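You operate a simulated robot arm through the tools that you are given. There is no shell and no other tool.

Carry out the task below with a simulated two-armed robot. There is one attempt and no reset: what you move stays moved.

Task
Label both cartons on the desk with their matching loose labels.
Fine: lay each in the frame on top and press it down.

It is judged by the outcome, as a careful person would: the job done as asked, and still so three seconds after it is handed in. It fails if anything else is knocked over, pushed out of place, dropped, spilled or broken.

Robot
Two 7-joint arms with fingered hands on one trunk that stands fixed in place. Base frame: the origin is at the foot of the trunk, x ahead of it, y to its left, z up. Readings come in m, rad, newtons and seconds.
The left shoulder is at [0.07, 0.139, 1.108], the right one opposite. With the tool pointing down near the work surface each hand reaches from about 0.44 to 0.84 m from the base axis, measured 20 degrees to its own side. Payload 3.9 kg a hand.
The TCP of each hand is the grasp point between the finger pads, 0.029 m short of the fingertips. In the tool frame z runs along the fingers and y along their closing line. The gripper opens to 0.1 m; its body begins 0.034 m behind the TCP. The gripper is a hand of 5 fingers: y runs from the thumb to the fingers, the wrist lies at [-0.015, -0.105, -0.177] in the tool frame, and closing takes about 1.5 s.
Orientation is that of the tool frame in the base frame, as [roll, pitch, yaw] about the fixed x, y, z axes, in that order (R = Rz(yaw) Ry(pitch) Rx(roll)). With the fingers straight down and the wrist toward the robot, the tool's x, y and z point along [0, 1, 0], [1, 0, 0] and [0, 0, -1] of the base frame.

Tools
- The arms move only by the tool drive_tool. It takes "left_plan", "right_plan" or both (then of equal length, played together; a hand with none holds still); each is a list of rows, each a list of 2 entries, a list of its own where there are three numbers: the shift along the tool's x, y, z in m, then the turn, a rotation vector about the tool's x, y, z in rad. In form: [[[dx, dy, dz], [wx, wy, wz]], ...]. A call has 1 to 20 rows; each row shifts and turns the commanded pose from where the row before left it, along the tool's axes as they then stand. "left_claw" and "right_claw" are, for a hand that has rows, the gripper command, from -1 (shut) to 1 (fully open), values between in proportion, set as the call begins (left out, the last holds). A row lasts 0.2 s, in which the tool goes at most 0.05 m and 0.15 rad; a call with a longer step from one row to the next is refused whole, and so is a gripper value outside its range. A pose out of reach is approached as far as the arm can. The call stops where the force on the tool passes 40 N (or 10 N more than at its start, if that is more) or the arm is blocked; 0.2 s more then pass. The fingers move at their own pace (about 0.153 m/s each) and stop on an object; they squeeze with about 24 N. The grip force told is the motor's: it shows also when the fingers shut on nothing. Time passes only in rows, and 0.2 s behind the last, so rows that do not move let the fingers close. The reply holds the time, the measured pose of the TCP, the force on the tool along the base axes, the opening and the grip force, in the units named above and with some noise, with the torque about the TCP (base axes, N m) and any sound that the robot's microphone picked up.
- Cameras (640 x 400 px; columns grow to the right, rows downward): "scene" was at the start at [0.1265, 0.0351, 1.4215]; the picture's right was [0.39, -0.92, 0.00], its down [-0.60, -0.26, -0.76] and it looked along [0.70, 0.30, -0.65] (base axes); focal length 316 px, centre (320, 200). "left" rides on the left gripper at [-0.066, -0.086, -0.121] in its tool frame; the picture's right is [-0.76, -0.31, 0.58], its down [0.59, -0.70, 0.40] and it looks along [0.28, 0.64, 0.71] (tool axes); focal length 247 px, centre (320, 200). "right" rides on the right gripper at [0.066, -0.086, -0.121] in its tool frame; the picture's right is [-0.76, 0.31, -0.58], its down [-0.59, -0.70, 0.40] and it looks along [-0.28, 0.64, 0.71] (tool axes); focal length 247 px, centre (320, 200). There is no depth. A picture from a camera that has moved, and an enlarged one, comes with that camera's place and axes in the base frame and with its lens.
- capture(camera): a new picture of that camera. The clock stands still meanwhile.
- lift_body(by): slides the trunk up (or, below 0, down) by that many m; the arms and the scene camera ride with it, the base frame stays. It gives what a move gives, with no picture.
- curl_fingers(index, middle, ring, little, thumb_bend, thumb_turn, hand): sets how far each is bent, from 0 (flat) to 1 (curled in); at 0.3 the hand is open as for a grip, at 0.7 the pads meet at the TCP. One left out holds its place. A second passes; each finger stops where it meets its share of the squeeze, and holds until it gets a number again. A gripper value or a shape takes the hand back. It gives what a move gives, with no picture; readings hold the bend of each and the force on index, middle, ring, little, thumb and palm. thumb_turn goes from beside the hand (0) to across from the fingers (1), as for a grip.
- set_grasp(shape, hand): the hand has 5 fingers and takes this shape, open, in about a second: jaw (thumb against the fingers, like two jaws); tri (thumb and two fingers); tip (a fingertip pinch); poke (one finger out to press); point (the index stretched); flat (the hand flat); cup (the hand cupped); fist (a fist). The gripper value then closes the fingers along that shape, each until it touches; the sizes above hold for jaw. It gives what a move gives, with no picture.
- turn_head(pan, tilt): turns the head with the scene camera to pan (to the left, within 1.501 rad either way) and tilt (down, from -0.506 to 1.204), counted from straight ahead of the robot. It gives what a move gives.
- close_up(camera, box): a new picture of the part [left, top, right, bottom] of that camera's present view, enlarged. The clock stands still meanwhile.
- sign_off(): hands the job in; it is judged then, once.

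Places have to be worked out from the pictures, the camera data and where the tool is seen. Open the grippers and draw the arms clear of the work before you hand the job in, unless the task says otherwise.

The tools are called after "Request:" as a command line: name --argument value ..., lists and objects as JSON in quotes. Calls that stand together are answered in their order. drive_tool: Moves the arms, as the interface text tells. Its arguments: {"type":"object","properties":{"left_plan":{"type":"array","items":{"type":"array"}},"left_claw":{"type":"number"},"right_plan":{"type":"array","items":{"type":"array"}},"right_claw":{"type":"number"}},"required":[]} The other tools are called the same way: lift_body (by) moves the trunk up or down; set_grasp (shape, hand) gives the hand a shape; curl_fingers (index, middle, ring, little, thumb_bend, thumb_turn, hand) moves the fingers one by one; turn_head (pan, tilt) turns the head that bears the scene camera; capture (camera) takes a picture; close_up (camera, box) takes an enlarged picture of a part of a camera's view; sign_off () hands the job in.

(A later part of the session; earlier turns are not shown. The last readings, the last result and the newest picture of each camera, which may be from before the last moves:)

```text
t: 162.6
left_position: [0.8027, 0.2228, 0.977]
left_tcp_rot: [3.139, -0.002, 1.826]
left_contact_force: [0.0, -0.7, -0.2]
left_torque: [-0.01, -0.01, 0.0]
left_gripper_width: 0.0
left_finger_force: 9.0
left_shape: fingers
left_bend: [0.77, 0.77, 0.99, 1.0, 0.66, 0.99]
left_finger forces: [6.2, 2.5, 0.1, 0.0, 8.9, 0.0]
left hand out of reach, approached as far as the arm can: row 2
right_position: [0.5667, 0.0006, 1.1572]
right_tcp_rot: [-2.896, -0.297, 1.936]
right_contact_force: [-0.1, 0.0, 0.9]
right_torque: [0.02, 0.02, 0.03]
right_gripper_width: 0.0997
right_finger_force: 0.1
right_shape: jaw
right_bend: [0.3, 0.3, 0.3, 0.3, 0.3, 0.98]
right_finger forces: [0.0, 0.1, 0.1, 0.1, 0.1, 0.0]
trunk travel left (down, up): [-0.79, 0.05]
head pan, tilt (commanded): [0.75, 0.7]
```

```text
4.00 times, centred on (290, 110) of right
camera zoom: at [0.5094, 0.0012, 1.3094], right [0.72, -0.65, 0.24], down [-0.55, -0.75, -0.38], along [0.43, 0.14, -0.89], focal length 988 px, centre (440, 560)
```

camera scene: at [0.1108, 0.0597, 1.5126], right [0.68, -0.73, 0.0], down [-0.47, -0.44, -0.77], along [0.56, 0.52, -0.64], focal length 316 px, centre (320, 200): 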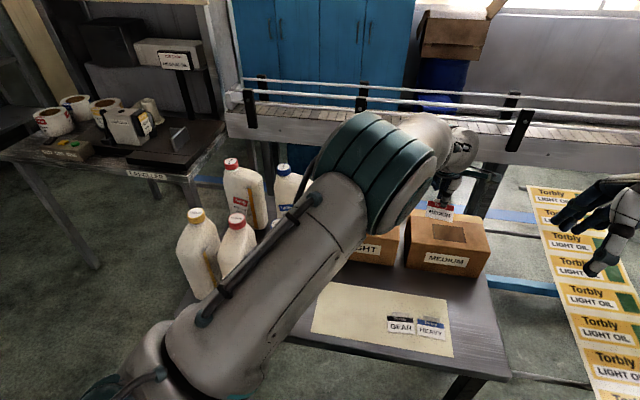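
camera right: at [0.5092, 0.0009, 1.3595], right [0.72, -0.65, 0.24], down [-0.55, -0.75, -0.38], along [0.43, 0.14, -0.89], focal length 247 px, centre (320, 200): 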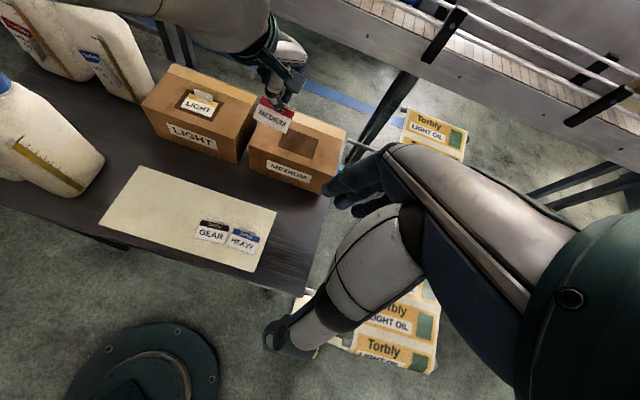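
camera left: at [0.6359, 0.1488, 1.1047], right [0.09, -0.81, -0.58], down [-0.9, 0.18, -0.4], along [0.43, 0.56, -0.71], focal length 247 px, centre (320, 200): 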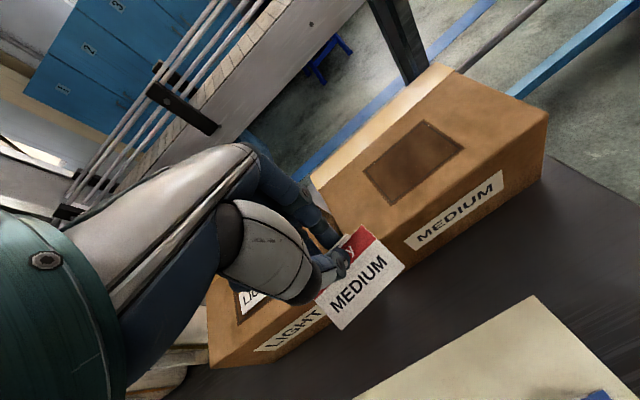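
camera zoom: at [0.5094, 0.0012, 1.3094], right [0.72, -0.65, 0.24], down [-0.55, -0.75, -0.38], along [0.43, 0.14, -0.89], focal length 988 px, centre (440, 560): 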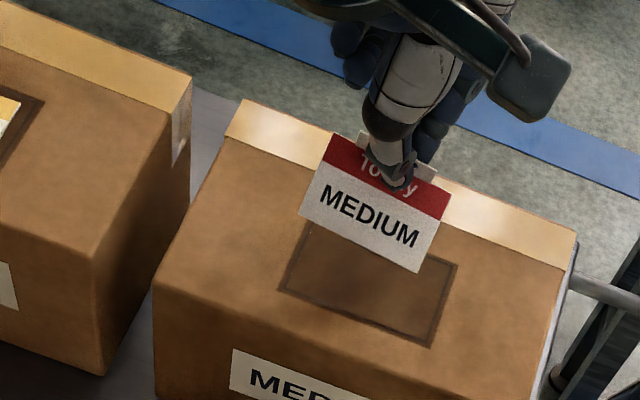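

The prediction is about 4 mm left of centre, and the arm is close to its reach limit. I raise the hand slightly and lower the trunk another 5 cm so the arm works level with its shoulder.

Request:
drive_tool --left_plan '[[[0, 0, -0.02], [0, 0, 0]], [[0, 0, -0.02], [0, 0, 0]], [[0, 0, 0], [0, 0, 0]]]'

Request:
lift_body --by -0.05

Request:
drive_tool --left_plan '[[[-0.0035, 0.0025, 0.004], [0, 0, 0]], [[0, 0, 0.006], [0, 0, 0]], [[0, 0, 0], [0, 0, 0]]]'

Request:
close_up --camera "left" --box '[280, 160, 480, 320]'

Request:
close_up --camera "right" --box '[220, 40, 360, 140]'

```text
t: 163.4
left_position: [0.8026, 0.2218, 1.0174]
left_tcp_rot: [3.138, -0.001, 1.829]
left_contact_force: [-0.8, -0.3, -0.4]
left_torque: [0.02, 0.01, -0.02]
left_gripper_width: 0.0001
left_finger_force: 8.3
left_shape: fingers
left_bend: [0.77, 0.77, 0.99, 1.0, 0.66, 0.99]
left_finger forces: [6.4, 2.5, 0.0, 0.0, 8.8, 0.0]
left hand out of reach, approached as far as the arm can: row 1
right_position: [0.5675, 0.0003, 1.1576]
right_tcp_rot: [-2.894, -0.295, 1.938]
right_contact_force: [0.3, -0.4, -0.2]
right_torque: [0.0, -0.01, -0.02]
right_gripper_width: 0.0999
right_finger_force: 0.1
right_shape: jaw
right_bend: [0.3, 0.3, 0.3, 0.3, 0.3, 0.98]
right_finger forces: [0.1, 0.1, 0.1, 0.0, 0.0, 0.0]
trunk travel left (down, up): [-0.79, 0.05]
head pan, tilt (commanded): [0.75, 0.7]
```

```text
t: 164.3
left_position: [0.8013, 0.2225, 0.9682]
left_tcp_rot: [3.138, -0.001, 1.826]
left_contact_force: [0.3, 0.0, 0.1]
left_torque: [-0.02, 0.04, 0.01]
left_gripper_width: 0.0002
left_finger_force: 8.7
left_shape: fingers
left_bend: [0.77, 0.77, 0.99, 1.0, 0.66, 0.99]
left_finger forces: [6.2, 2.6, 0.0, 0.0, 8.8, 0.0]
right_position: [0.567, 0.0009, 1.1084]
right_tcp_rot: [-2.893, -0.297, 1.937]
right_contact_force: [0.0, 0.5, 0.5]
right_torque: [-0.02, -0.01, 0.0]
right_gripper_width: 0.0998
right_finger_force: 0.1
right_shape: jaw
right_bend: [0.3, 0.3, 0.3, 0.3, 0.3, 0.98]
right_finger forces: [0.0, 0.0, 0.0, 0.0, 0.0, 0.0]
trunk travel left (down, up): [-0.74, 0.1]
head pan, tilt (commanded): [0.75, 0.7]
```

```text
t: 165.1
left_position: [0.8027, 0.2206, 0.9577]
left_tcp_rot: [3.137, -0.002, 1.828]
left_contact_force: [0.1, 0.1, 0.1]
left_torque: [0.02, 0.02, -0.02]
left_gripper_width: 0.0
left_finger_force: 8.5
left_shape: fingers
left_bend: [0.77, 0.77, 0.99, 1.0, 0.66, 0.99]
left_finger forces: [6.4, 2.5, 0.1, 0.1, 8.8, 0.0]
left hand out of reach, approached as far as the arm can: row 1
right_position: [0.5675, 0.0001, 1.1068]
right_tcp_rot: [-2.896, -0.298, 1.938]
right_contact_force: [-1.4, 0.5, -0.4]
right_torque: [0.01, 0.02, 0.04]
right_gripper_width: 0.0995
right_finger_force: 0.0
right_shape: jaw
right_bend: [0.3, 0.3, 0.3, 0.3, 0.3, 0.98]
right_finger forces: [0.0, 0.0, 0.0, 0.0, 0.0, 0.0]
trunk travel left (down, up): [-0.74, 0.1]
head pan, tilt (commanded): [0.75, 0.7]
```

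```text
2.50 times, centred on (380, 240) of left
camera zoom: at [0.7361, 0.1357, 1.0773], right [-0.1, -0.81, -0.58], down [-0.83, 0.39, -0.4], along [0.55, 0.44, -0.71], focal length 617 px, centre (170, 100)
```

zoom: 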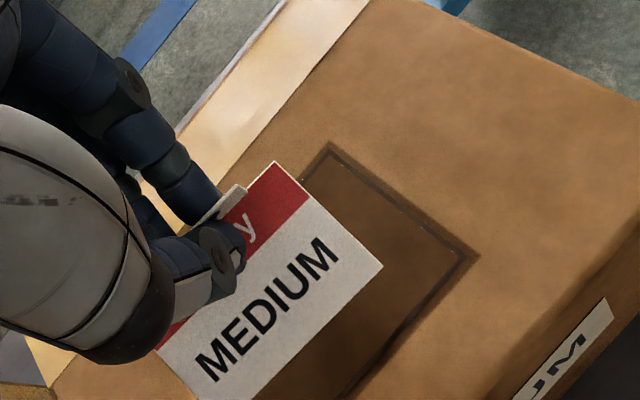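

```text
4.00 times, centred on (290, 90) of right
camera zoom: at [0.5093, 0.001, 1.2595], right [0.72, -0.65, 0.24], down [-0.55, -0.75, -0.38], along [0.43, 0.14, -0.89], focal length 988 px, centre (440, 640)
```

zoom: 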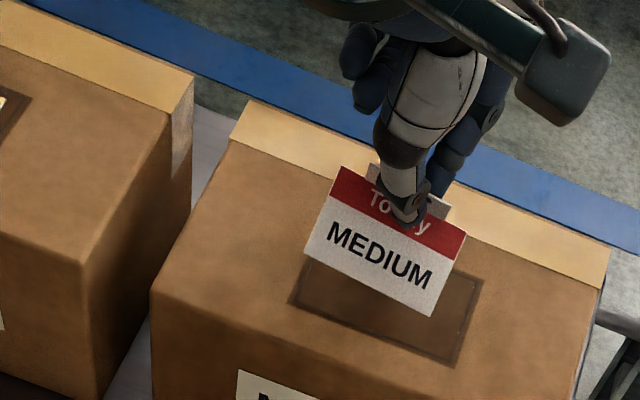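

At the edge of reach by a few mm. A slight tilt of the hand (−0.08 rad) buys about 1.5 cm of reach and moves the label forward 2.6 mm, so I apply that and shift the remaining bit right and forward.

Request:
drive_tool --left_plan '[[[0, 0, -0.003], [-0.04, 0, 0]], [[0, 0, 0], [-0.04, 0, 0]], [[-0.003, 0.0026, 0], [0, 0, 0]], [[0, 0, 0], [0, 0, 0]]]'

Request:
close_up --camera "left" --box '[280, 160, 480, 320]'

Request:
close_up --camera "right" --box '[220, 40, 360, 140]'

```text
t: 166.1
left_position: [0.8059, 0.2197, 0.9603]
left_tcp_rot: [3.056, -0.002, 1.827]
left_contact_force: [0.1, -0.3, 0.7]
left_torque: [0.01, -0.01, -0.01]
left_gripper_width: 0.0001
left_finger_force: 8.9
left_shape: fingers
left_bend: [0.77, 0.77, 0.99, 1.0, 0.66, 0.99]
left_finger forces: [6.4, 2.5, 0.0, 0.0, 8.8, 0.0]
right_position: [0.5672, -0.0003, 1.1078]
right_tcp_rot: [-2.894, -0.296, 1.938]
right_contact_force: [-0.2, 0.1, -0.4]
right_torque: [0.03, 0.02, -0.02]
right_gripper_width: 0.0997
right_finger_force: 0.1
right_shape: jaw
right_bend: [0.3, 0.3, 0.3, 0.3, 0.3, 0.98]
right_finger forces: [0.1, 0.0, 0.1, 0.0, 0.0, 0.0]
trunk travel left (down, up): [-0.74, 0.1]
head pan, tilt (commanded): [0.75, 0.7]
```

```text
2.50 times, centred on (380, 240) of left
camera zoom: at [0.7304, 0.1309, 1.0727], right [-0.06, -0.8, -0.6], down [-0.8, 0.4, -0.46], along [0.6, 0.45, -0.66], focal length 617 px, centre (170, 100)
```

zoom: 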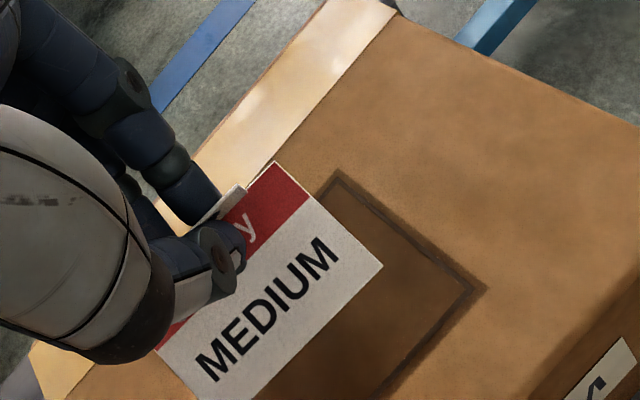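

```text
4.00 times, centred on (290, 90) of right
camera zoom: at [0.509, 0.001, 1.2596], right [0.72, -0.65, 0.24], down [-0.55, -0.75, -0.38], along [0.43, 0.14, -0.89], focal length 988 px, centre (440, 640)
```

zoom: 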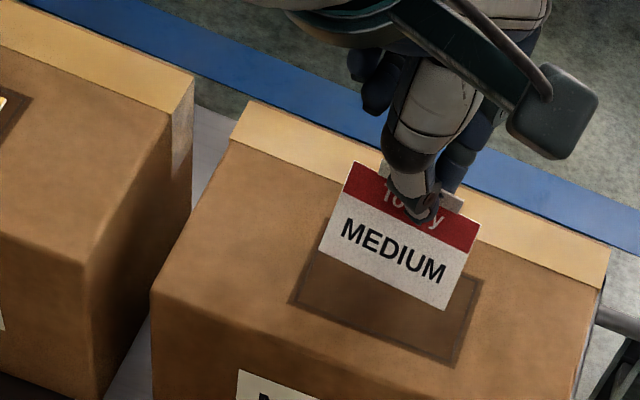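

Reached without complaint. I lower vertically toward contact, watching the position in the frame.

Request:
drive_tool --left_plan '[[[0, -0.0005, 0.006], [0, 0, 0]], [[0, -0.0005, 0.006], [0, 0, 0]], [[0, 0, 0], [0, 0, 0]]]'

Request:
drive_tool --left_plan '[[[0, -0.0003, 0.003], [0, 0, 0]], [[0, -0.0002, 0.002], [0, 0, 0]], [[0, 0, 0], [0, 0, 0]]]'

Request:
close_up --camera "left" --box '[280, 160, 480, 320]'

Request:
close_up --camera "right" --box '[240, 70, 350, 145]'

```text
t: 166.9
left_position: [0.806, 0.22, 0.9475]
left_tcp_rot: [3.058, -0.001, 1.829]
left_contact_force: [-1.1, 0.0, 0.9]
left_torque: [-0.02, 0.03, 0.01]
left_gripper_width: 0.0
left_finger_force: 8.1
left_shape: fingers
left_bend: [0.77, 0.77, 0.99, 1.0, 0.66, 0.99]
left_finger forces: [6.5, 2.5, 0.1, 0.0, 8.8, 0.0]
right_position: [0.5678, 0.0004, 1.107]
right_tcp_rot: [-2.895, -0.298, 1.938]
right_contact_force: [0.2, 0.5, 0.1]
right_torque: [0.02, 0.03, 0.02]
right_gripper_width: 0.0999
right_finger_force: 0.0
right_shape: jaw
right_bend: [0.3, 0.3, 0.3, 0.3, 0.3, 0.98]
right_finger forces: [0.0, 0.0, 0.0, 0.0, 0.0, 0.0]
trunk travel left (down, up): [-0.74, 0.1]
head pan, tilt (commanded): [0.75, 0.7]
```

```text
t: 167.7
left_position: [0.806, 0.2179, 0.9431]
left_tcp_rot: [3.057, 0.0, 1.828]
left_contact_force: [0.0, 1.1, 1.6]
left_torque: [-0.02, 0.03, 0.0]
left_gripper_width: 0.0
left_finger_force: 8.9
left_shape: fingers
left_bend: [0.77, 0.77, 0.99, 1.0, 0.66, 0.99]
left_finger forces: [7.2, 2.2, 0.0, 0.0, 8.7, 0.0]
right_position: [0.5673, 0.0008, 1.1077]
right_tcp_rot: [-2.894, -0.298, 1.937]
right_contact_force: [0.6, -0.3, 0.0]
right_torque: [0.01, -0.02, 0.03]
right_gripper_width: 0.0999
right_finger_force: 0.1
right_shape: jaw
right_bend: [0.3, 0.3, 0.3, 0.3, 0.3, 0.98]
right_finger forces: [0.1, 0.1, 0.1, 0.1, 0.1, 0.0]
trunk travel left (down, up): [-0.74, 0.1]
head pan, tilt (commanded): [0.75, 0.7]
```

```text
2.50 times, centred on (380, 240) of left
camera zoom: at [0.7307, 0.1307, 1.0557], right [-0.06, -0.8, -0.6], down [-0.8, 0.4, -0.46], along [0.6, 0.45, -0.66], focal length 617 px, centre (170, 100)
```

zoom: 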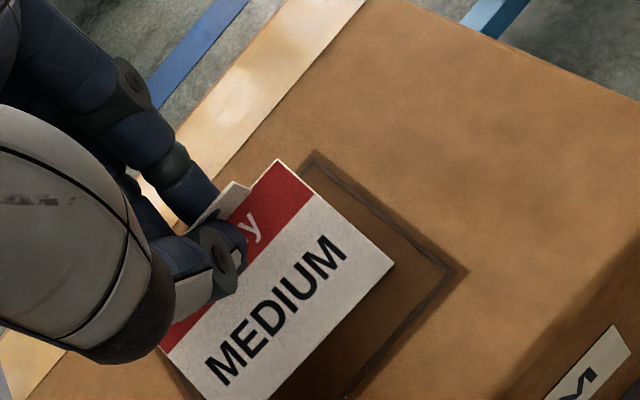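

```text
5.33 times, centred on (295, 108) of right
camera zoom: at [0.5091, 0.0012, 1.2596], right [0.72, -0.65, 0.24], down [-0.55, -0.75, -0.38], along [0.43, 0.14, -0.89], focal length 1317 px, centre (453, 693)
```

zoom: 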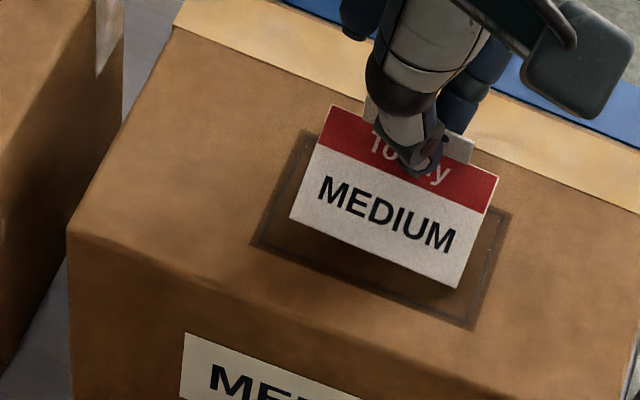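

The label is just about touching, about 12 mm from the lower frame edge now, and it should settle back a few mm as it flattens. I keep lowering in small steps.

Request:
drive_tool --left_plan '[[[0, -0.0003, 0.003], [0, 0, 0]], [[0, -0.0002, 0.002], [0, 0, 0]], [[0, 0, 0], [0, 0, 0]]]'

Request:
drive_tool --left_plan '[[[0, -0.0002, 0.0025], [0, 0, 0]], [[0, -0.0002, 0.0025], [0, 0, 0]], [[0, 0, 0], [0, 0, 0]]]'

Request:
close_up --camera "left" --box '[270, 170, 470, 330]'

Request:
close_up --camera "right" --box '[240, 70, 350, 145]'

```text
t: 168.5
left_position: [0.8051, 0.2184, 0.9378]
left_tcp_rot: [3.057, -0.002, 1.826]
left_contact_force: [0.8, -0.2, 2.4]
left_torque: [-0.02, 0.02, 0.01]
left_gripper_width: 0.0
left_finger_force: 9.8
left_shape: fingers
left_bend: [0.77, 0.77, 0.99, 1.0, 0.66, 0.99]
left_finger forces: [7.7, 2.7, 0.1, 0.0, 8.9, 0.0]
right_position: [0.5669, 0.0, 1.1088]
right_tcp_rot: [-2.897, -0.297, 1.938]
right_contact_force: [-0.4, 0.4, 0.0]
right_torque: [-0.03, 0.0, 0.03]
right_gripper_width: 0.0997
right_finger_force: 0.0
right_shape: jaw
right_bend: [0.3, 0.3, 0.3, 0.3, 0.3, 0.98]
right_finger forces: [0.0, 0.0, 0.1, 0.1, 0.0, 0.0]
trunk travel left (down, up): [-0.74, 0.1]
head pan, tilt (commanded): [0.75, 0.7]
```

```text
t: 169.3
left_position: [0.8041, 0.2196, 0.9343]
left_tcp_rot: [3.057, -0.002, 1.829]
left_contact_force: [0.9, 1.6, 2.8]
left_torque: [-0.03, 0.05, 0.01]
left_gripper_width: 0.0
left_finger_force: 11.1
left_shape: fingers
left_bend: [0.77, 0.77, 0.99, 1.0, 0.66, 0.99]
left_finger forces: [7.5, 3.7, 0.0, 0.0, 10.5, 0.1]
right_position: [0.5671, 0.0003, 1.1076]
right_tcp_rot: [-2.895, -0.298, 1.937]
right_contact_force: [0.4, -0.1, 0.5]
right_torque: [-0.01, 0.0, -0.01]
right_gripper_width: 0.0998
right_finger_force: 0.1
right_shape: jaw
right_bend: [0.3, 0.3, 0.3, 0.3, 0.3, 0.98]
right_finger forces: [0.0, 0.1, 0.0, 0.1, 0.1, 0.0]
trunk travel left (down, up): [-0.74, 0.1]
head pan, tilt (commanded): [0.75, 0.7]
```

```text
2.50 times, centred on (370, 250) of left
camera zoom: at [0.7298, 0.1307, 1.0464], right [-0.06, -0.8, -0.6], down [-0.8, 0.4, -0.46], along [0.6, 0.45, -0.66], focal length 617 px, centre (195, 75)
```

zoom: 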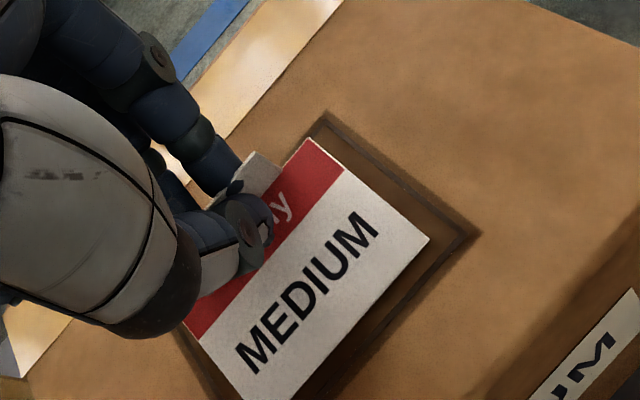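

```text
5.33 times, centred on (295, 108) of right
camera zoom: at [0.5089, 0.001, 1.2596], right [0.72, -0.65, 0.24], down [-0.55, -0.75, -0.38], along [0.43, 0.14, -0.89], focal length 1317 px, centre (453, 693)
```

zoom: 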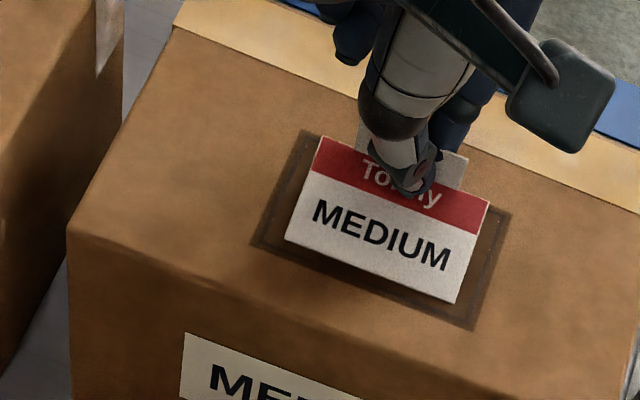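

Well centred at the front edge (7–9 mm), with the far edge still up. Since flattening slid the first label back about 4 mm, I pre-shift: up 2 mm, forward 3.5 mm and left 2.5 mm, then lower further.

Request:
drive_tool --left_plan '[[[0, 0, -0.003], [0, 0, 0]], [[0.0026, 0.0036, 0], [0, 0, 0.012]], [[0, 0, 0], [0, 0, 0]], [[0, -0.0002, 0.0025], [0, 0, 0]], [[0, -0.0002, 0.0025], [0, 0, 0]], [[0, 0, 0], [0, 0, 0]]]'

Request:
drive_tool --left_plan '[[[0, -0.0002, 0.002], [0, 0, 0]], [[0, -0.0001, 0.0015], [0, 0, 0]], [[0, 0, 0], [0, 0, 0]]]'

Request:
close_up --camera "left" --box '[270, 170, 470, 330]'

Request:
close_up --camera "right" --box '[240, 70, 350, 145]'

```text
t: 170.7
left_position: [0.8075, 0.2229, 0.9323]
left_tcp_rot: [3.056, -0.002, 1.814]
left_contact_force: [1.3, 1.0, 3.5]
left_torque: [-0.01, 0.04, -0.04]
left_gripper_width: 0.0
left_finger_force: 11.2
left_shape: fingers
left_bend: [0.77, 0.77, 0.99, 1.0, 0.66, 0.99]
left_finger forces: [7.6, 3.9, 0.0, 0.1, 11.6, 0.0]
right_position: [0.5686, -0.0001, 1.1078]
right_tcp_rot: [-2.894, -0.296, 1.936]
right_contact_force: [-0.4, -0.4, -0.4]
right_torque: [0.0, -0.02, 0.0]
right_gripper_width: 0.0999
right_finger_force: 0.0
right_shape: jaw
right_bend: [0.3, 0.3, 0.3, 0.3, 0.3, 0.98]
right_finger forces: [0.1, 0.0, 0.0, 0.1, 0.0, 0.0]
trunk travel left (down, up): [-0.74, 0.1]
head pan, tilt (commanded): [0.75, 0.7]
```

```text
t: 171.5
left_position: [0.8069, 0.2216, 0.9281]
left_tcp_rot: [3.057, -0.003, 1.816]
left_contact_force: [1.4, -0.4, 4.3]
left_torque: [-0.02, 0.11, -0.02]
left_gripper_width: 0.0
left_finger_force: 13.4
left_shape: fingers
left_bend: [0.77, 0.77, 0.99, 1.0, 0.71, 0.99]
left_finger forces: [7.7, 4.8, 0.1, 0.1, 14.8, 0.0]
right_position: [0.5673, 0.0009, 1.1075]
right_tcp_rot: [-2.896, -0.296, 1.937]
right_contact_force: [-1.0, 0.0, -0.8]
right_torque: [0.03, -0.01, 0.0]
right_gripper_width: 0.1001
right_finger_force: 0.2
right_shape: jaw
right_bend: [0.3, 0.3, 0.3, 0.3, 0.3, 0.98]
right_finger forces: [0.1, 0.1, 0.0, 0.0, 0.1, 0.0]
trunk travel left (down, up): [-0.74, 0.1]
head pan, tilt (commanded): [0.75, 0.7]
```

```text
2.50 times, centred on (370, 250) of left
camera zoom: at [0.7312, 0.1344, 1.0416], right [-0.07, -0.8, -0.6], down [-0.79, 0.41, -0.46], along [0.61, 0.45, -0.66], focal length 617 px, centre (195, 75)
```

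zoom: 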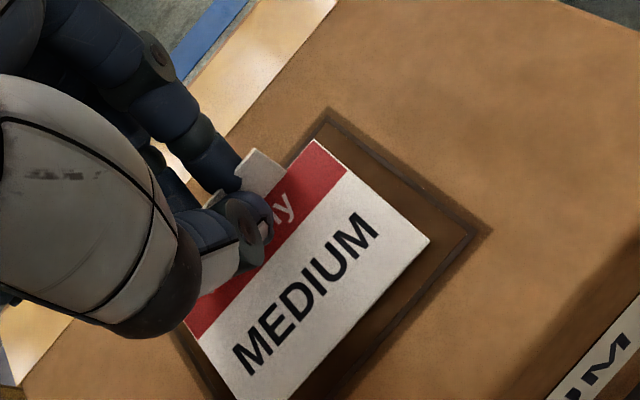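

```text
5.33 times, centred on (295, 108) of right
camera zoom: at [0.5088, 0.0009, 1.2597], right [0.72, -0.65, 0.24], down [-0.55, -0.75, -0.38], along [0.43, 0.14, -0.89], focal length 1317 px, centre (453, 693)
```

zoom: 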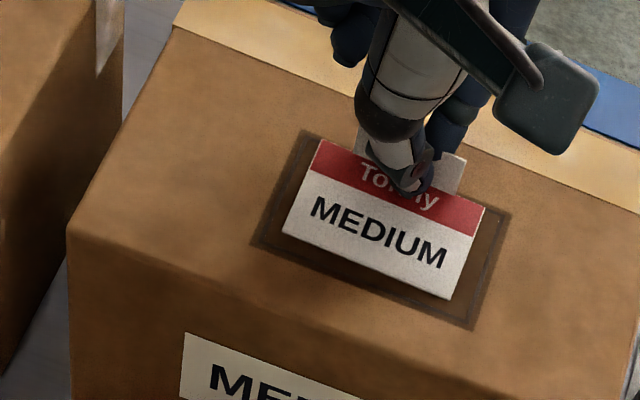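

Nicely centred (left 9, right 9.5, bottom 9–10 mm). I lower a few more mm to flatten it.

Request:
drive_tool --left_plan '[[[0, -0.0001, 0.0015], [0, 0, 0]], [[0, -0.0001, 0.0015], [0, 0, 0]], [[0, 0, 0], [0, 0, 0]]]'

Request:
close_up --camera "right" --box '[240, 70, 350, 145]'

Request:
close_up --camera "left" --box '[270, 170, 470, 330]'

```text
t: 172.3
left_position: [0.8073, 0.2225, 0.9243]
left_tcp_rot: [3.058, -0.003, 1.818]
left_contact_force: [2.5, 2.1, 5.6]
left_torque: [-0.04, 0.15, -0.07]
left_gripper_width: 0.0
left_finger_force: 15.4
left_shape: fingers
left_bend: [0.76, 0.76, 0.99, 1.0, 0.72, 0.99]
left_finger forces: [8.1, 5.2, 0.0, 0.0, 18.1, 0.0]
right_position: [0.5673, 0.0009, 1.1073]
right_tcp_rot: [-2.894, -0.296, 1.937]
right_contact_force: [0.8, 1.3, 0.4]
right_torque: [0.02, -0.01, 0.01]
right_gripper_width: 0.0998
right_finger_force: 0.1
right_shape: jaw
right_bend: [0.3, 0.3, 0.3, 0.3, 0.3, 0.98]
right_finger forces: [0.0, 0.1, 0.0, 0.0, 0.0, 0.1]
trunk travel left (down, up): [-0.74, 0.1]
head pan, tilt (commanded): [0.75, 0.7]
```

```text
5.33 times, centred on (295, 108) of right
camera zoom: at [0.5085, 0.0012, 1.2598], right [0.72, -0.65, 0.24], down [-0.55, -0.75, -0.38], along [0.43, 0.14, -0.89], focal length 1317 px, centre (453, 693)
```

zoom: 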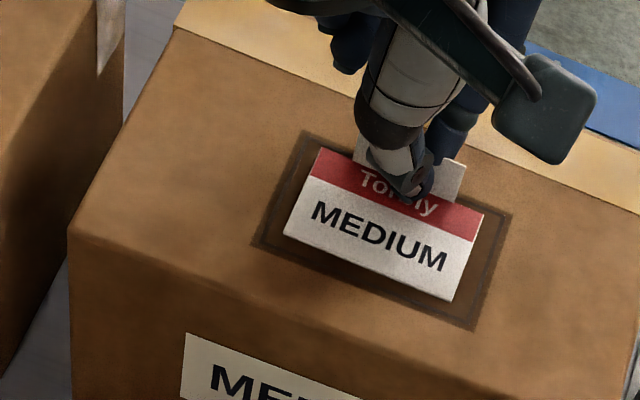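

```text
2.50 times, centred on (370, 250) of left
camera zoom: at [0.7316, 0.1346, 1.0387], right [-0.07, -0.79, -0.6], down [-0.79, 0.41, -0.45], along [0.61, 0.45, -0.66], focal length 617 px, centre (195, 75)
```

zoom: 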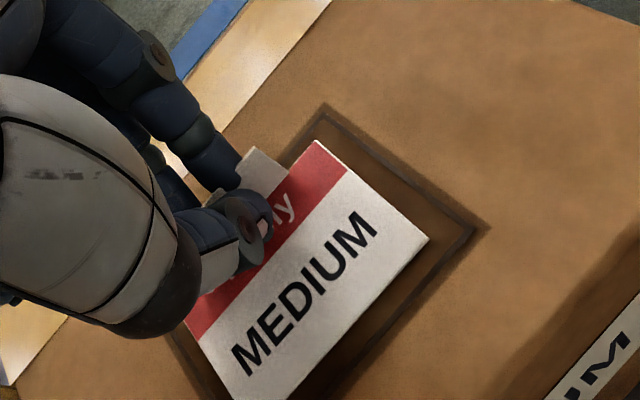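

Now 9–10 mm margins left/right, 9 mm at the bottom, 0° rotation, far edge only ~3 mm up. I release: fingers back off, thumb holds its place.

Request:
drive_tool --left_plan '[[[0, -0.0001, 0.001], [0, 0, 0]], [[0, 0, 0], [0, 0, 0]]]'

Request:
curl_fingers --hand "left" --index 0.62 --middle 0.62 --thumb_bend 0.71

Request:
close_up --camera "right" --box '[240, 70, 350, 145]'

Request:
close_up --camera "left" --box '[270, 170, 470, 330]'

```text
t: 172.9
left_position: [0.8073, 0.2223, 0.9243]
left_tcp_rot: [3.057, -0.003, 1.816]
left_contact_force: [1.2, 1.3, 6.8]
left_torque: [-0.16, 0.18, -0.04]
left_gripper_width: 0.0
left_finger_force: 16.5
left_shape: fingers
left_bend: [0.76, 0.76, 0.99, 1.0, 0.72, 0.99]
left_finger forces: [8.4, 5.5, 0.0, 0.1, 18.5, 0.0]
right_position: [0.5673, 0.0002, 1.108]
right_tcp_rot: [-2.894, -0.296, 1.937]
right_contact_force: [0.1, -0.3, 0.4]
right_torque: [0.0, -0.01, -0.02]
right_gripper_width: 0.1
right_finger_force: 0.0
right_shape: jaw
right_bend: [0.3, 0.3, 0.3, 0.3, 0.3, 0.98]
right_finger forces: [0.1, 0.0, 0.0, 0.0, 0.1, 0.1]
trunk travel left (down, up): [-0.74, 0.1]
head pan, tilt (commanded): [0.75, 0.7]
```

```text
t: 173.9
left_position: [0.8067, 0.2228, 0.9242]
left_tcp_rot: [3.058, -0.003, 1.816]
left_contact_force: [-0.5, 0.4, 0.5]
left_torque: [0.01, 0.02, 0.0]
left_gripper_width: 0.0086
left_finger_force: 0.1
left_shape: fingers
left_bend: [0.62, 0.62, 0.99, 1.0, 0.71, 1.0]
left_finger forces: [0.0, 0.0, 0.0, 0.1, 0.1, 0.1]
right_position: [0.5672, -0.0004, 1.1092]
right_tcp_rot: [-2.894, -0.298, 1.937]
right_contact_force: [0.4, -0.6, 0.6]
right_torque: [-0.03, 0.01, -0.01]
right_gripper_width: 0.0999
right_finger_force: 0.1
right_shape: jaw
right_bend: [0.3, 0.3, 0.3, 0.3, 0.3, 0.98]
right_finger forces: [0.0, 0.1, 0.0, 0.0, 0.0, 0.0]
trunk travel left (down, up): [-0.74, 0.1]
head pan, tilt (commanded): [0.75, 0.7]
```

```text
5.33 times, centred on (295, 108) of right
camera zoom: at [0.5094, 0.0012, 1.2594], right [0.72, -0.65, 0.24], down [-0.55, -0.75, -0.38], along [0.43, 0.14, -0.89], focal length 1317 px, centre (453, 693)
```

zoom: 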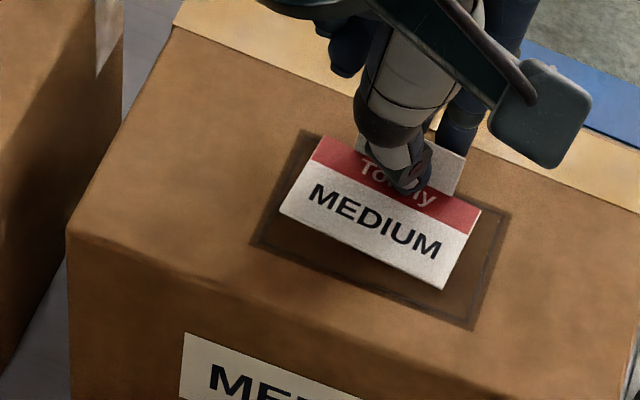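

```text
2.50 times, centred on (370, 250) of left
camera zoom: at [0.732, 0.135, 1.0365], right [-0.07, -0.79, -0.6], down [-0.79, 0.41, -0.45], along [0.61, 0.45, -0.66], focal length 617 px, centre (195, 75)
```

zoom: 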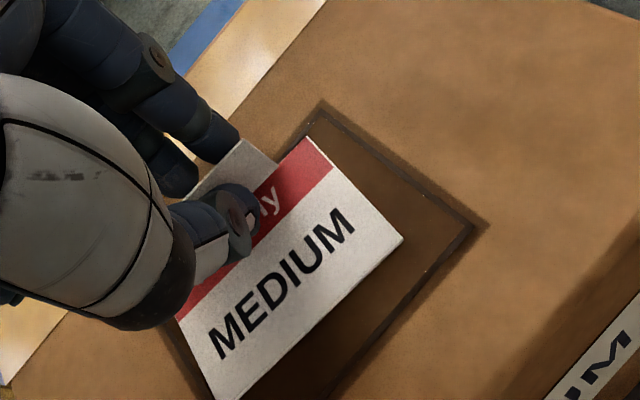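

Released, but as it dropped flat the label slid forward about 5 mm and turned ~6° clockwise, so its top-left corner touches the frame edge. I'll re-grip it gently, as I did with the first one, and correct.

Request:
curl_fingers --hand "left" --index 0.74 --middle 0.74 --thumb_bend 0.68

Request:
close_up --camera "right" --box '[240, 70, 350, 145]'

Request:
close_up --camera "left" --box '[270, 170, 470, 330]'

```text
t: 174.9
left_position: [0.8074, 0.2218, 0.925]
left_tcp_rot: [3.057, -0.004, 1.816]
left_contact_force: [0.5, 0.0, 4.9]
left_torque: [-0.05, 0.08, 0.02]
left_gripper_width: 0.0027
left_finger_force: 6.6
left_shape: fingers
left_bend: [0.73, 0.73, 0.99, 1.0, 0.68, 1.0]
left_finger forces: [3.2, 1.3, 0.0, 0.0, 9.1, 0.0]
right_position: [0.567, 0.0004, 1.1074]
right_tcp_rot: [-2.895, -0.297, 1.936]
right_contact_force: [0.1, -0.8, 0.6]
right_torque: [-0.04, 0.0, 0.01]
right_gripper_width: 0.0997
right_finger_force: 0.1
right_shape: jaw
right_bend: [0.3, 0.3, 0.3, 0.3, 0.3, 0.98]
right_finger forces: [0.0, 0.0, 0.1, 0.0, 0.0, 0.1]
trunk travel left (down, up): [-0.74, 0.1]
head pan, tilt (commanded): [0.75, 0.7]
```

```text
5.33 times, centred on (295, 108) of right
camera zoom: at [0.5085, 0.0009, 1.2598], right [0.72, -0.65, 0.24], down [-0.55, -0.75, -0.38], along [0.43, 0.14, -0.89], focal length 1317 px, centre (453, 693)
```

zoom: 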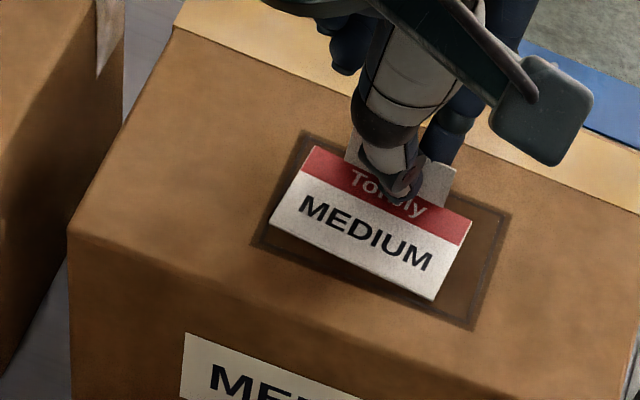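

```text
2.50 times, centred on (370, 250) of left
camera zoom: at [0.7315, 0.1348, 1.0379], right [-0.07, -0.79, -0.6], down [-0.79, 0.41, -0.46], along [0.61, 0.45, -0.65], focal length 617 px, centre (195, 75)
```

zoom: 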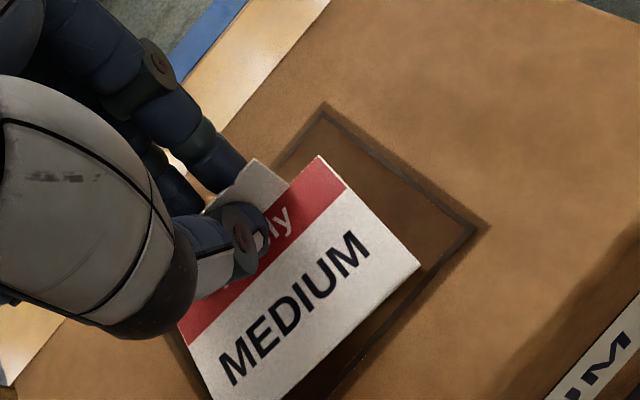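

It's held again, centred within 4 mm but 6.5° clockwise. I firm up the grip before turning it.

Request:
curl_fingers --hand "left" --index 0.78 --middle 0.78 --thumb_bend 0.74

Request:
close_up --camera "right" --box '[240, 70, 350, 145]'

```text
t: 175.9
left_position: [0.8071, 0.2219, 0.9241]
left_tcp_rot: [3.056, -0.004, 1.815]
left_contact_force: [1.6, 1.9, 5.6]
left_torque: [-0.09, 0.16, 0.01]
left_gripper_width: 0.0014
left_finger_force: 14.1
left_shape: fingers
left_bend: [0.76, 0.76, 0.99, 1.0, 0.66, 1.0]
left_finger forces: [7.0, 4.3, 0.0, 0.1, 16.7, 0.1]
right_position: [0.5655, 0.0006, 1.1073]
right_tcp_rot: [-2.896, -0.297, 1.936]
right_contact_force: [0.6, 0.1, -0.8]
right_torque: [0.02, -0.01, 0.02]
right_gripper_width: 0.0998
right_finger_force: 0.0
right_shape: jaw
right_bend: [0.3, 0.3, 0.3, 0.3, 0.3, 0.98]
right_finger forces: [0.1, 0.0, 0.0, 0.0, 0.0, 0.0]
trunk travel left (down, up): [-0.74, 0.1]
head pan, tilt (commanded): [0.75, 0.7]
```

```text
5.33 times, centred on (295, 108) of right
camera zoom: at [0.5086, 0.0011, 1.2598], right [0.72, -0.65, 0.24], down [-0.55, -0.75, -0.38], along [0.43, 0.14, -0.89], focal length 1317 px, centre (453, 693)
```

zoom: 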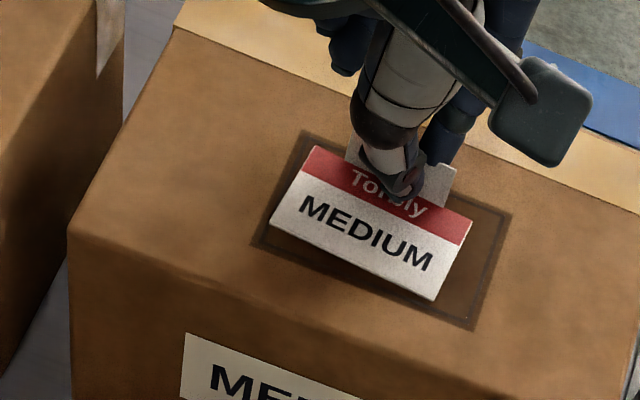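

Firm and unchanged. I lift 2 mm, rotate 0.113 rad counter-clockwise about the hand axis, and check.

Request:
drive_tool --left_plan '[[[0, 0, -0.002], [0, 0, 0]], [[0, 0, 0], [0, 0, -0.057]], [[0, 0, 0], [0, 0, -0.056]], [[0, 0, 0], [0, 0, 0]]]'

Request:
close_up --camera "right" --box '[240, 70, 350, 145]'

Request:
close_up --camera "left" --box '[270, 170, 470, 330]'

```text
t: 176.9
left_position: [0.8072, 0.2213, 0.9259]
left_tcp_rot: [3.055, 0.008, 1.93]
left_contact_force: [-0.3, 1.8, 4.0]
left_torque: [-0.06, 0.16, -0.04]
left_gripper_width: 0.001
left_finger_force: 12.6
left_shape: fingers
left_bend: [0.77, 0.76, 0.99, 1.0, 0.66, 1.0]
left_finger forces: [5.3, 5.6, 0.0, 0.0, 15.2, 0.0]
right_position: [0.5661, -0.0015, 1.1076]
right_tcp_rot: [-2.894, -0.297, 1.936]
right_contact_force: [-0.1, -0.2, 0.2]
right_torque: [0.0, 0.02, 0.01]
right_gripper_width: 0.0997
right_finger_force: 0.1
right_shape: jaw
right_bend: [0.3, 0.3, 0.3, 0.3, 0.3, 0.98]
right_finger forces: [0.0, 0.0, 0.0, 0.1, 0.1, 0.1]
trunk travel left (down, up): [-0.74, 0.1]
head pan, tilt (commanded): [0.75, 0.7]
```

```text
5.33 times, centred on (295, 108) of right
camera zoom: at [0.5086, 0.0012, 1.2598], right [0.72, -0.65, 0.24], down [-0.55, -0.75, -0.38], along [0.43, 0.14, -0.89], focal length 1317 px, centre (453, 693)
```

zoom: 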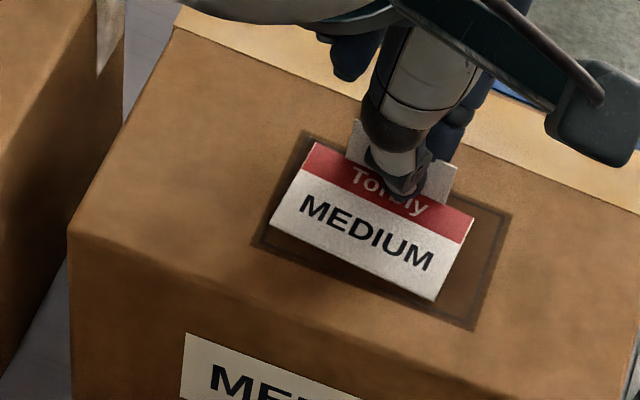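

```text
2.50 times, centred on (370, 250) of left
camera zoom: at [0.7414, 0.1277, 1.0396], right [0.03, -0.8, -0.6], down [-0.83, 0.31, -0.46], along [0.56, 0.51, -0.66], focal length 617 px, centre (195, 75)
```

zoom: 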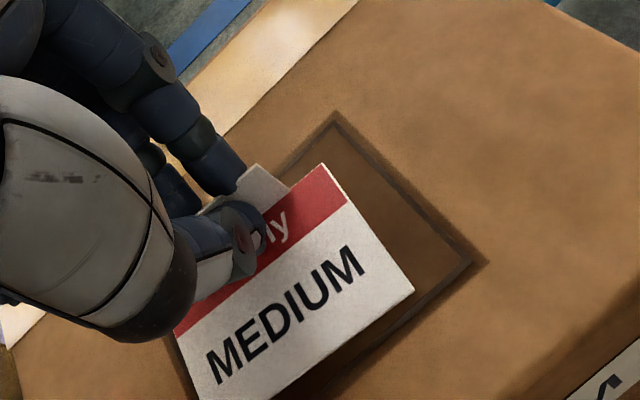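

The label hardly turned because the thumb was pressing it onto the carton. I lift 4 mm more to free it, then rotate a further 0.09 rad.

Request:
drive_tool --left_plan '[[[0, 0.0002, -0.002], [0, 0, 0]], [[0, 0.0002, -0.002], [0, 0, 0]], [[0, 0, 0], [0, 0, 0]]]'

Request:
close_up --camera "right" --box '[240, 70, 350, 145]'

```text
t: 177.7
left_position: [0.8078, 0.2213, 0.9297]
left_tcp_rot: [3.059, 0.007, 1.929]
left_contact_force: [-0.8, 0.5, 1.1]
left_torque: [0.0, 0.1, -0.03]
left_gripper_width: 0.0006
left_finger_force: 9.2
left_shape: fingers
left_bend: [0.77, 0.76, 0.99, 1.0, 0.66, 1.0]
left_finger forces: [4.9, 3.9, 0.1, 0.0, 9.8, 0.1]
right_position: [0.5671, 0.0002, 1.1069]
right_tcp_rot: [-2.896, -0.296, 1.938]
right_contact_force: [0.1, 0.9, -0.7]
right_torque: [0.0, 0.03, 0.02]
right_gripper_width: 0.0999
right_finger_force: 0.1
right_shape: jaw
right_bend: [0.3, 0.3, 0.3, 0.3, 0.3, 0.98]
right_finger forces: [0.0, 0.0, 0.1, 0.1, 0.0, 0.0]
trunk travel left (down, up): [-0.74, 0.1]
head pan, tilt (commanded): [0.75, 0.7]
```

```text
5.33 times, centred on (295, 108) of right
camera zoom: at [0.5091, 0.0011, 1.2595], right [0.72, -0.65, 0.24], down [-0.55, -0.75, -0.38], along [0.43, 0.14, -0.89], focal length 1317 px, centre (453, 693)
```

zoom: 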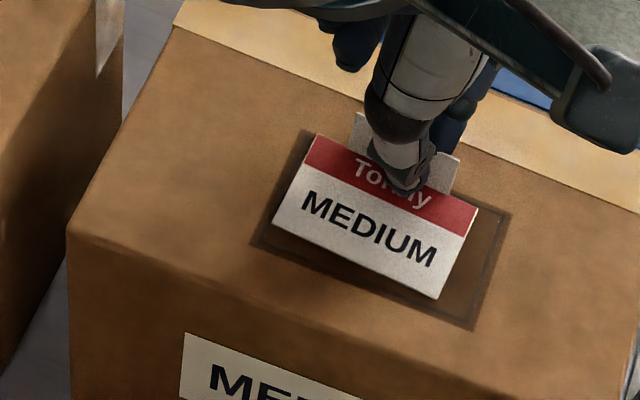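

Freed now (1 N vertical). I rotate the remaining 5.3°.

Request:
drive_tool --left_plan '[[[0, 0, 0], [0, 0, -0.047]], [[0, 0, 0], [0, 0, -0.047]], [[0, 0, 0], [0, 0, 0]]]'

Request:
close_up --camera "right" --box '[240, 70, 350, 145]'

Request:
close_up --camera "left" --box '[270, 170, 470, 330]'

```text
t: 178.5
left_position: [0.8067, 0.2238, 0.9308]
left_tcp_rot: [3.059, 0.014, 2.024]
left_contact_force: [-1.0, 0.6, 1.1]
left_torque: [-0.01, 0.07, -0.05]
left_gripper_width: 0.0002
left_finger_force: 9.1
left_shape: fingers
left_bend: [0.77, 0.76, 0.99, 1.0, 0.66, 1.0]
left_finger forces: [4.5, 4.9, 0.1, 0.1, 9.2, 0.1]
right_position: [0.5672, 0.0007, 1.1072]
right_tcp_rot: [-2.895, -0.295, 1.938]
right_contact_force: [-0.6, 0.1, 0.5]
right_torque: [0.0, -0.01, 0.01]
right_gripper_width: 0.0999
right_finger_force: 0.1
right_shape: jaw
right_bend: [0.3, 0.3, 0.3, 0.3, 0.3, 0.98]
right_finger forces: [0.0, 0.0, 0.0, 0.0, 0.1, 0.1]
trunk travel left (down, up): [-0.74, 0.1]
head pan, tilt (commanded): [0.75, 0.7]
```

```text
5.33 times, centred on (295, 108) of right
camera zoom: at [0.5089, 0.0011, 1.2597], right [0.72, -0.65, 0.24], down [-0.55, -0.75, -0.38], along [0.43, 0.14, -0.89], focal length 1317 px, centre (453, 693)
```

zoom: 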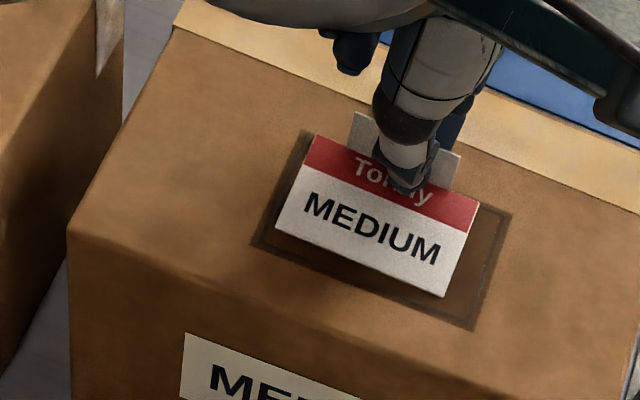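

```text
2.50 times, centred on (370, 250) of left
camera zoom: at [0.7506, 0.1233, 1.0447], right [0.1, -0.8, -0.59], down [-0.85, 0.23, -0.46], along [0.51, 0.55, -0.66], focal length 617 px, centre (195, 75)
```

zoom: 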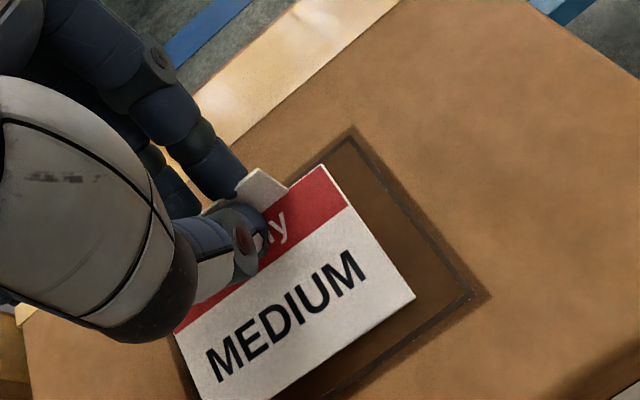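

Nearly straight now (−1.6°) and 2.5 mm left of centre. I make a last small correction and lower 4 mm to flatten it.

Request:
drive_tool --left_plan '[[[-0.0016, 0, 0], [0, 0, -0.03]], [[0, 0, 0], [0, 0, 0]], [[0, -0.0001, 0.0015], [0, 0, 0]], [[0, -0.0001, 0.0015], [0, 0, 0]], [[0, 0, 0], [0, 0, 0]]]'

Request:
close_up --camera "right" --box '[240, 70, 350, 145]'

Request:
close_up --camera "left" --box '[270, 170, 470, 330]'

```text
t: 179.7
left_position: [0.8088, 0.2214, 0.9281]
left_tcp_rot: [3.059, 0.016, 2.052]
left_contact_force: [0.5, 2.4, 5.8]
left_torque: [-0.05, 0.15, -0.04]
left_gripper_width: 0.0007
left_finger_force: 12.4
left_shape: fingers
left_bend: [0.77, 0.76, 0.99, 1.0, 0.66, 1.0]
left_finger forces: [5.9, 5.7, 0.0, 0.1, 13.3, 0.0]
right_position: [0.5663, 0.0005, 1.109]
right_tcp_rot: [-2.896, -0.296, 1.938]
right_contact_force: [1.1, -0.1, -0.1]
right_torque: [0.0, -0.01, -0.04]
right_gripper_width: 0.0998
right_finger_force: 0.0
right_shape: jaw
right_bend: [0.3, 0.3, 0.3, 0.3, 0.3, 0.98]
right_finger forces: [0.1, 0.0, 0.0, 0.1, 0.0, 0.0]
trunk travel left (down, up): [-0.74, 0.1]
head pan, tilt (commanded): [0.75, 0.7]
```

```text
5.33 times, centred on (295, 108) of right
camera zoom: at [0.5084, 0.0012, 1.2599], right [0.72, -0.65, 0.24], down [-0.55, -0.75, -0.38], along [0.43, 0.14, -0.89], focal length 1317 px, centre (453, 693)
```

zoom: 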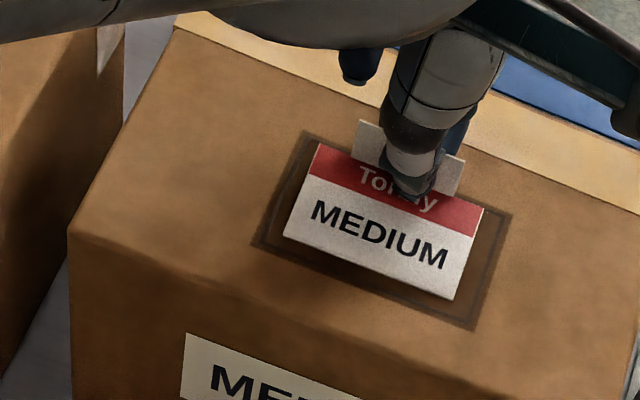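

```text
2.50 times, centred on (370, 250) of left
camera zoom: at [0.7544, 0.1204, 1.0427], right [0.13, -0.8, -0.59], down [-0.86, 0.21, -0.47], along [0.49, 0.56, -0.66], focal length 617 px, centre (195, 75)
```

zoom: 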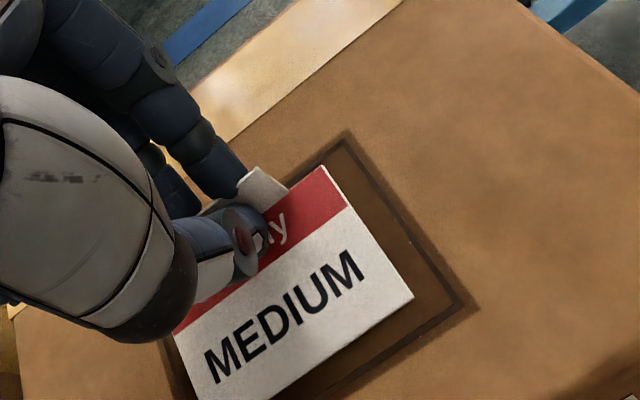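

Centred and straight (left 10, right 8.6, bottom 9 mm, +0.7°). I lower 1.5 mm more, then release the way that worked before: fingers to 0.65, thumb just below its present bend.

Request:
drive_tool --left_plan '[[[0, -0.0001, 0.001], [0, 0, 0]], [[0, -0.0001, 0.001], [0, 0, 0]], [[0, 0, 0], [0, 0, 0]]]'

Request:
close_up --camera "right" --box '[240, 70, 350, 145]'

Request:
curl_fingers --hand "left" --index 0.65 --middle 0.65 --thumb_bend 0.65

Request:
close_up --camera "right" --box '[240, 70, 350, 145]'

Request:
close_up --camera "left" --box '[270, 170, 470, 330]'

```text
t: 180.5
left_position: [0.8085, 0.2205, 0.9264]
left_tcp_rot: [3.059, 0.018, 2.051]
left_contact_force: [1.0, 2.2, 5.8]
left_torque: [-0.07, 0.15, -0.05]
left_gripper_width: 0.0008
left_finger_force: 13.1
left_shape: fingers
left_bend: [0.77, 0.76, 0.99, 1.0, 0.66, 1.0]
left_finger forces: [6.2, 5.4, 0.0, 0.0, 15.6, 0.1]
right_position: [0.5665, 0.0011, 1.1095]
right_tcp_rot: [-2.894, -0.297, 1.937]
right_contact_force: [-0.1, -1.0, -0.1]
right_torque: [0.01, 0.01, 0.02]
right_gripper_width: 0.0998
right_finger_force: 0.0
right_shape: jaw
right_bend: [0.3, 0.3, 0.3, 0.3, 0.3, 0.98]
right_finger forces: [0.1, 0.0, 0.0, 0.1, 0.1, 0.0]
trunk travel left (down, up): [-0.74, 0.1]
head pan, tilt (commanded): [0.75, 0.7]
```

```text
5.33 times, centred on (295, 108) of right
camera zoom: at [0.5085, 0.0012, 1.2598], right [0.72, -0.65, 0.24], down [-0.55, -0.75, -0.38], along [0.43, 0.14, -0.89], focal length 1317 px, centre (453, 693)
```

zoom: 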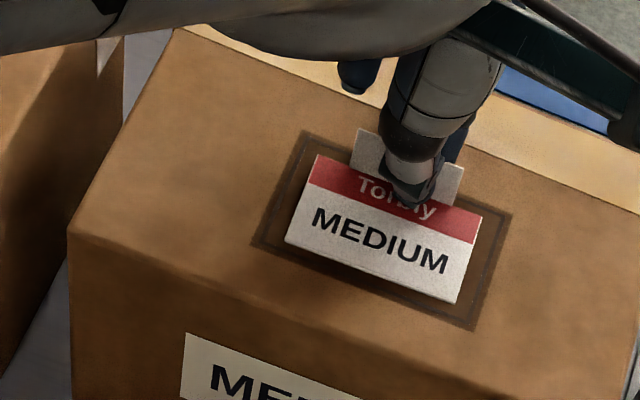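

```text
t: 181.5
left_position: [0.8079, 0.2201, 0.9262]
left_tcp_rot: [3.059, 0.018, 2.053]
left_contact_force: [-0.9, 0.7, 2.1]
left_torque: [-0.03, 0.05, -0.02]
left_gripper_width: 0.0113
left_finger_force: 1.6
left_shape: fingers
left_bend: [0.65, 0.65, 0.99, 1.0, 0.66, 1.0]
left_finger forces: [0.1, 0.0, 0.1, 0.0, 3.8, 0.0]
right_position: [0.567, -0.0008, 1.1077]
right_tcp_rot: [-2.896, -0.297, 1.938]
right_contact_force: [-0.3, 0.2, -0.4]
right_torque: [0.02, 0.01, -0.01]
right_gripper_width: 0.0998
right_finger_force: 0.0
right_shape: jaw
right_bend: [0.3, 0.3, 0.3, 0.3, 0.3, 0.98]
right_finger forces: [0.0, 0.0, 0.0, 0.0, 0.1, 0.0]
trunk travel left (down, up): [-0.74, 0.1]
head pan, tilt (commanded): [0.75, 0.7]
```

```text
5.33 times, centred on (295, 108) of right
camera zoom: at [0.5087, 0.0008, 1.2597], right [0.72, -0.65, 0.24], down [-0.55, -0.75, -0.38], along [0.43, 0.14, -0.89], focal length 1317 px, centre (453, 693)
```

zoom: 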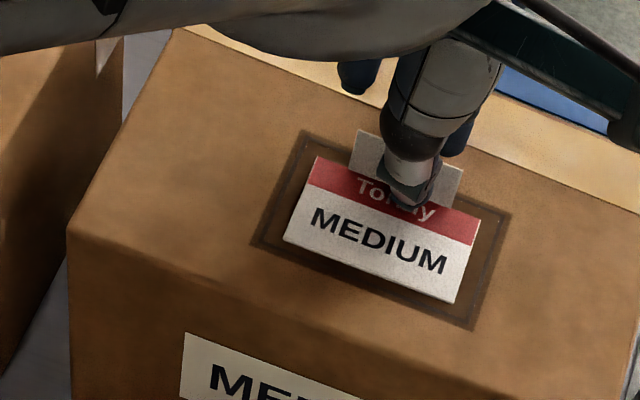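

```text
2.50 times, centred on (370, 250) of left
camera zoom: at [0.7542, 0.1194, 1.0398], right [0.13, -0.8, -0.59], down [-0.86, 0.21, -0.47], along [0.49, 0.56, -0.66], focal length 617 px, centre (195, 75)
```

zoom: 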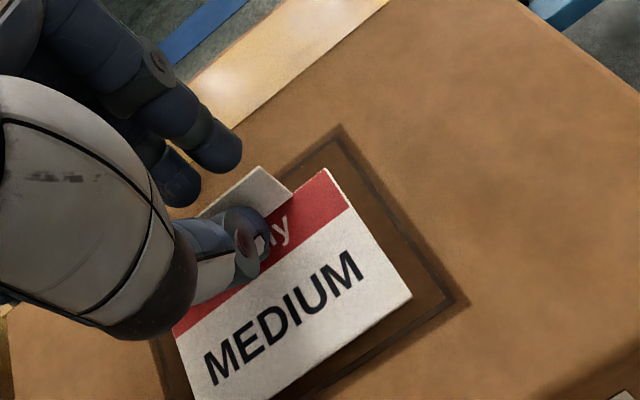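

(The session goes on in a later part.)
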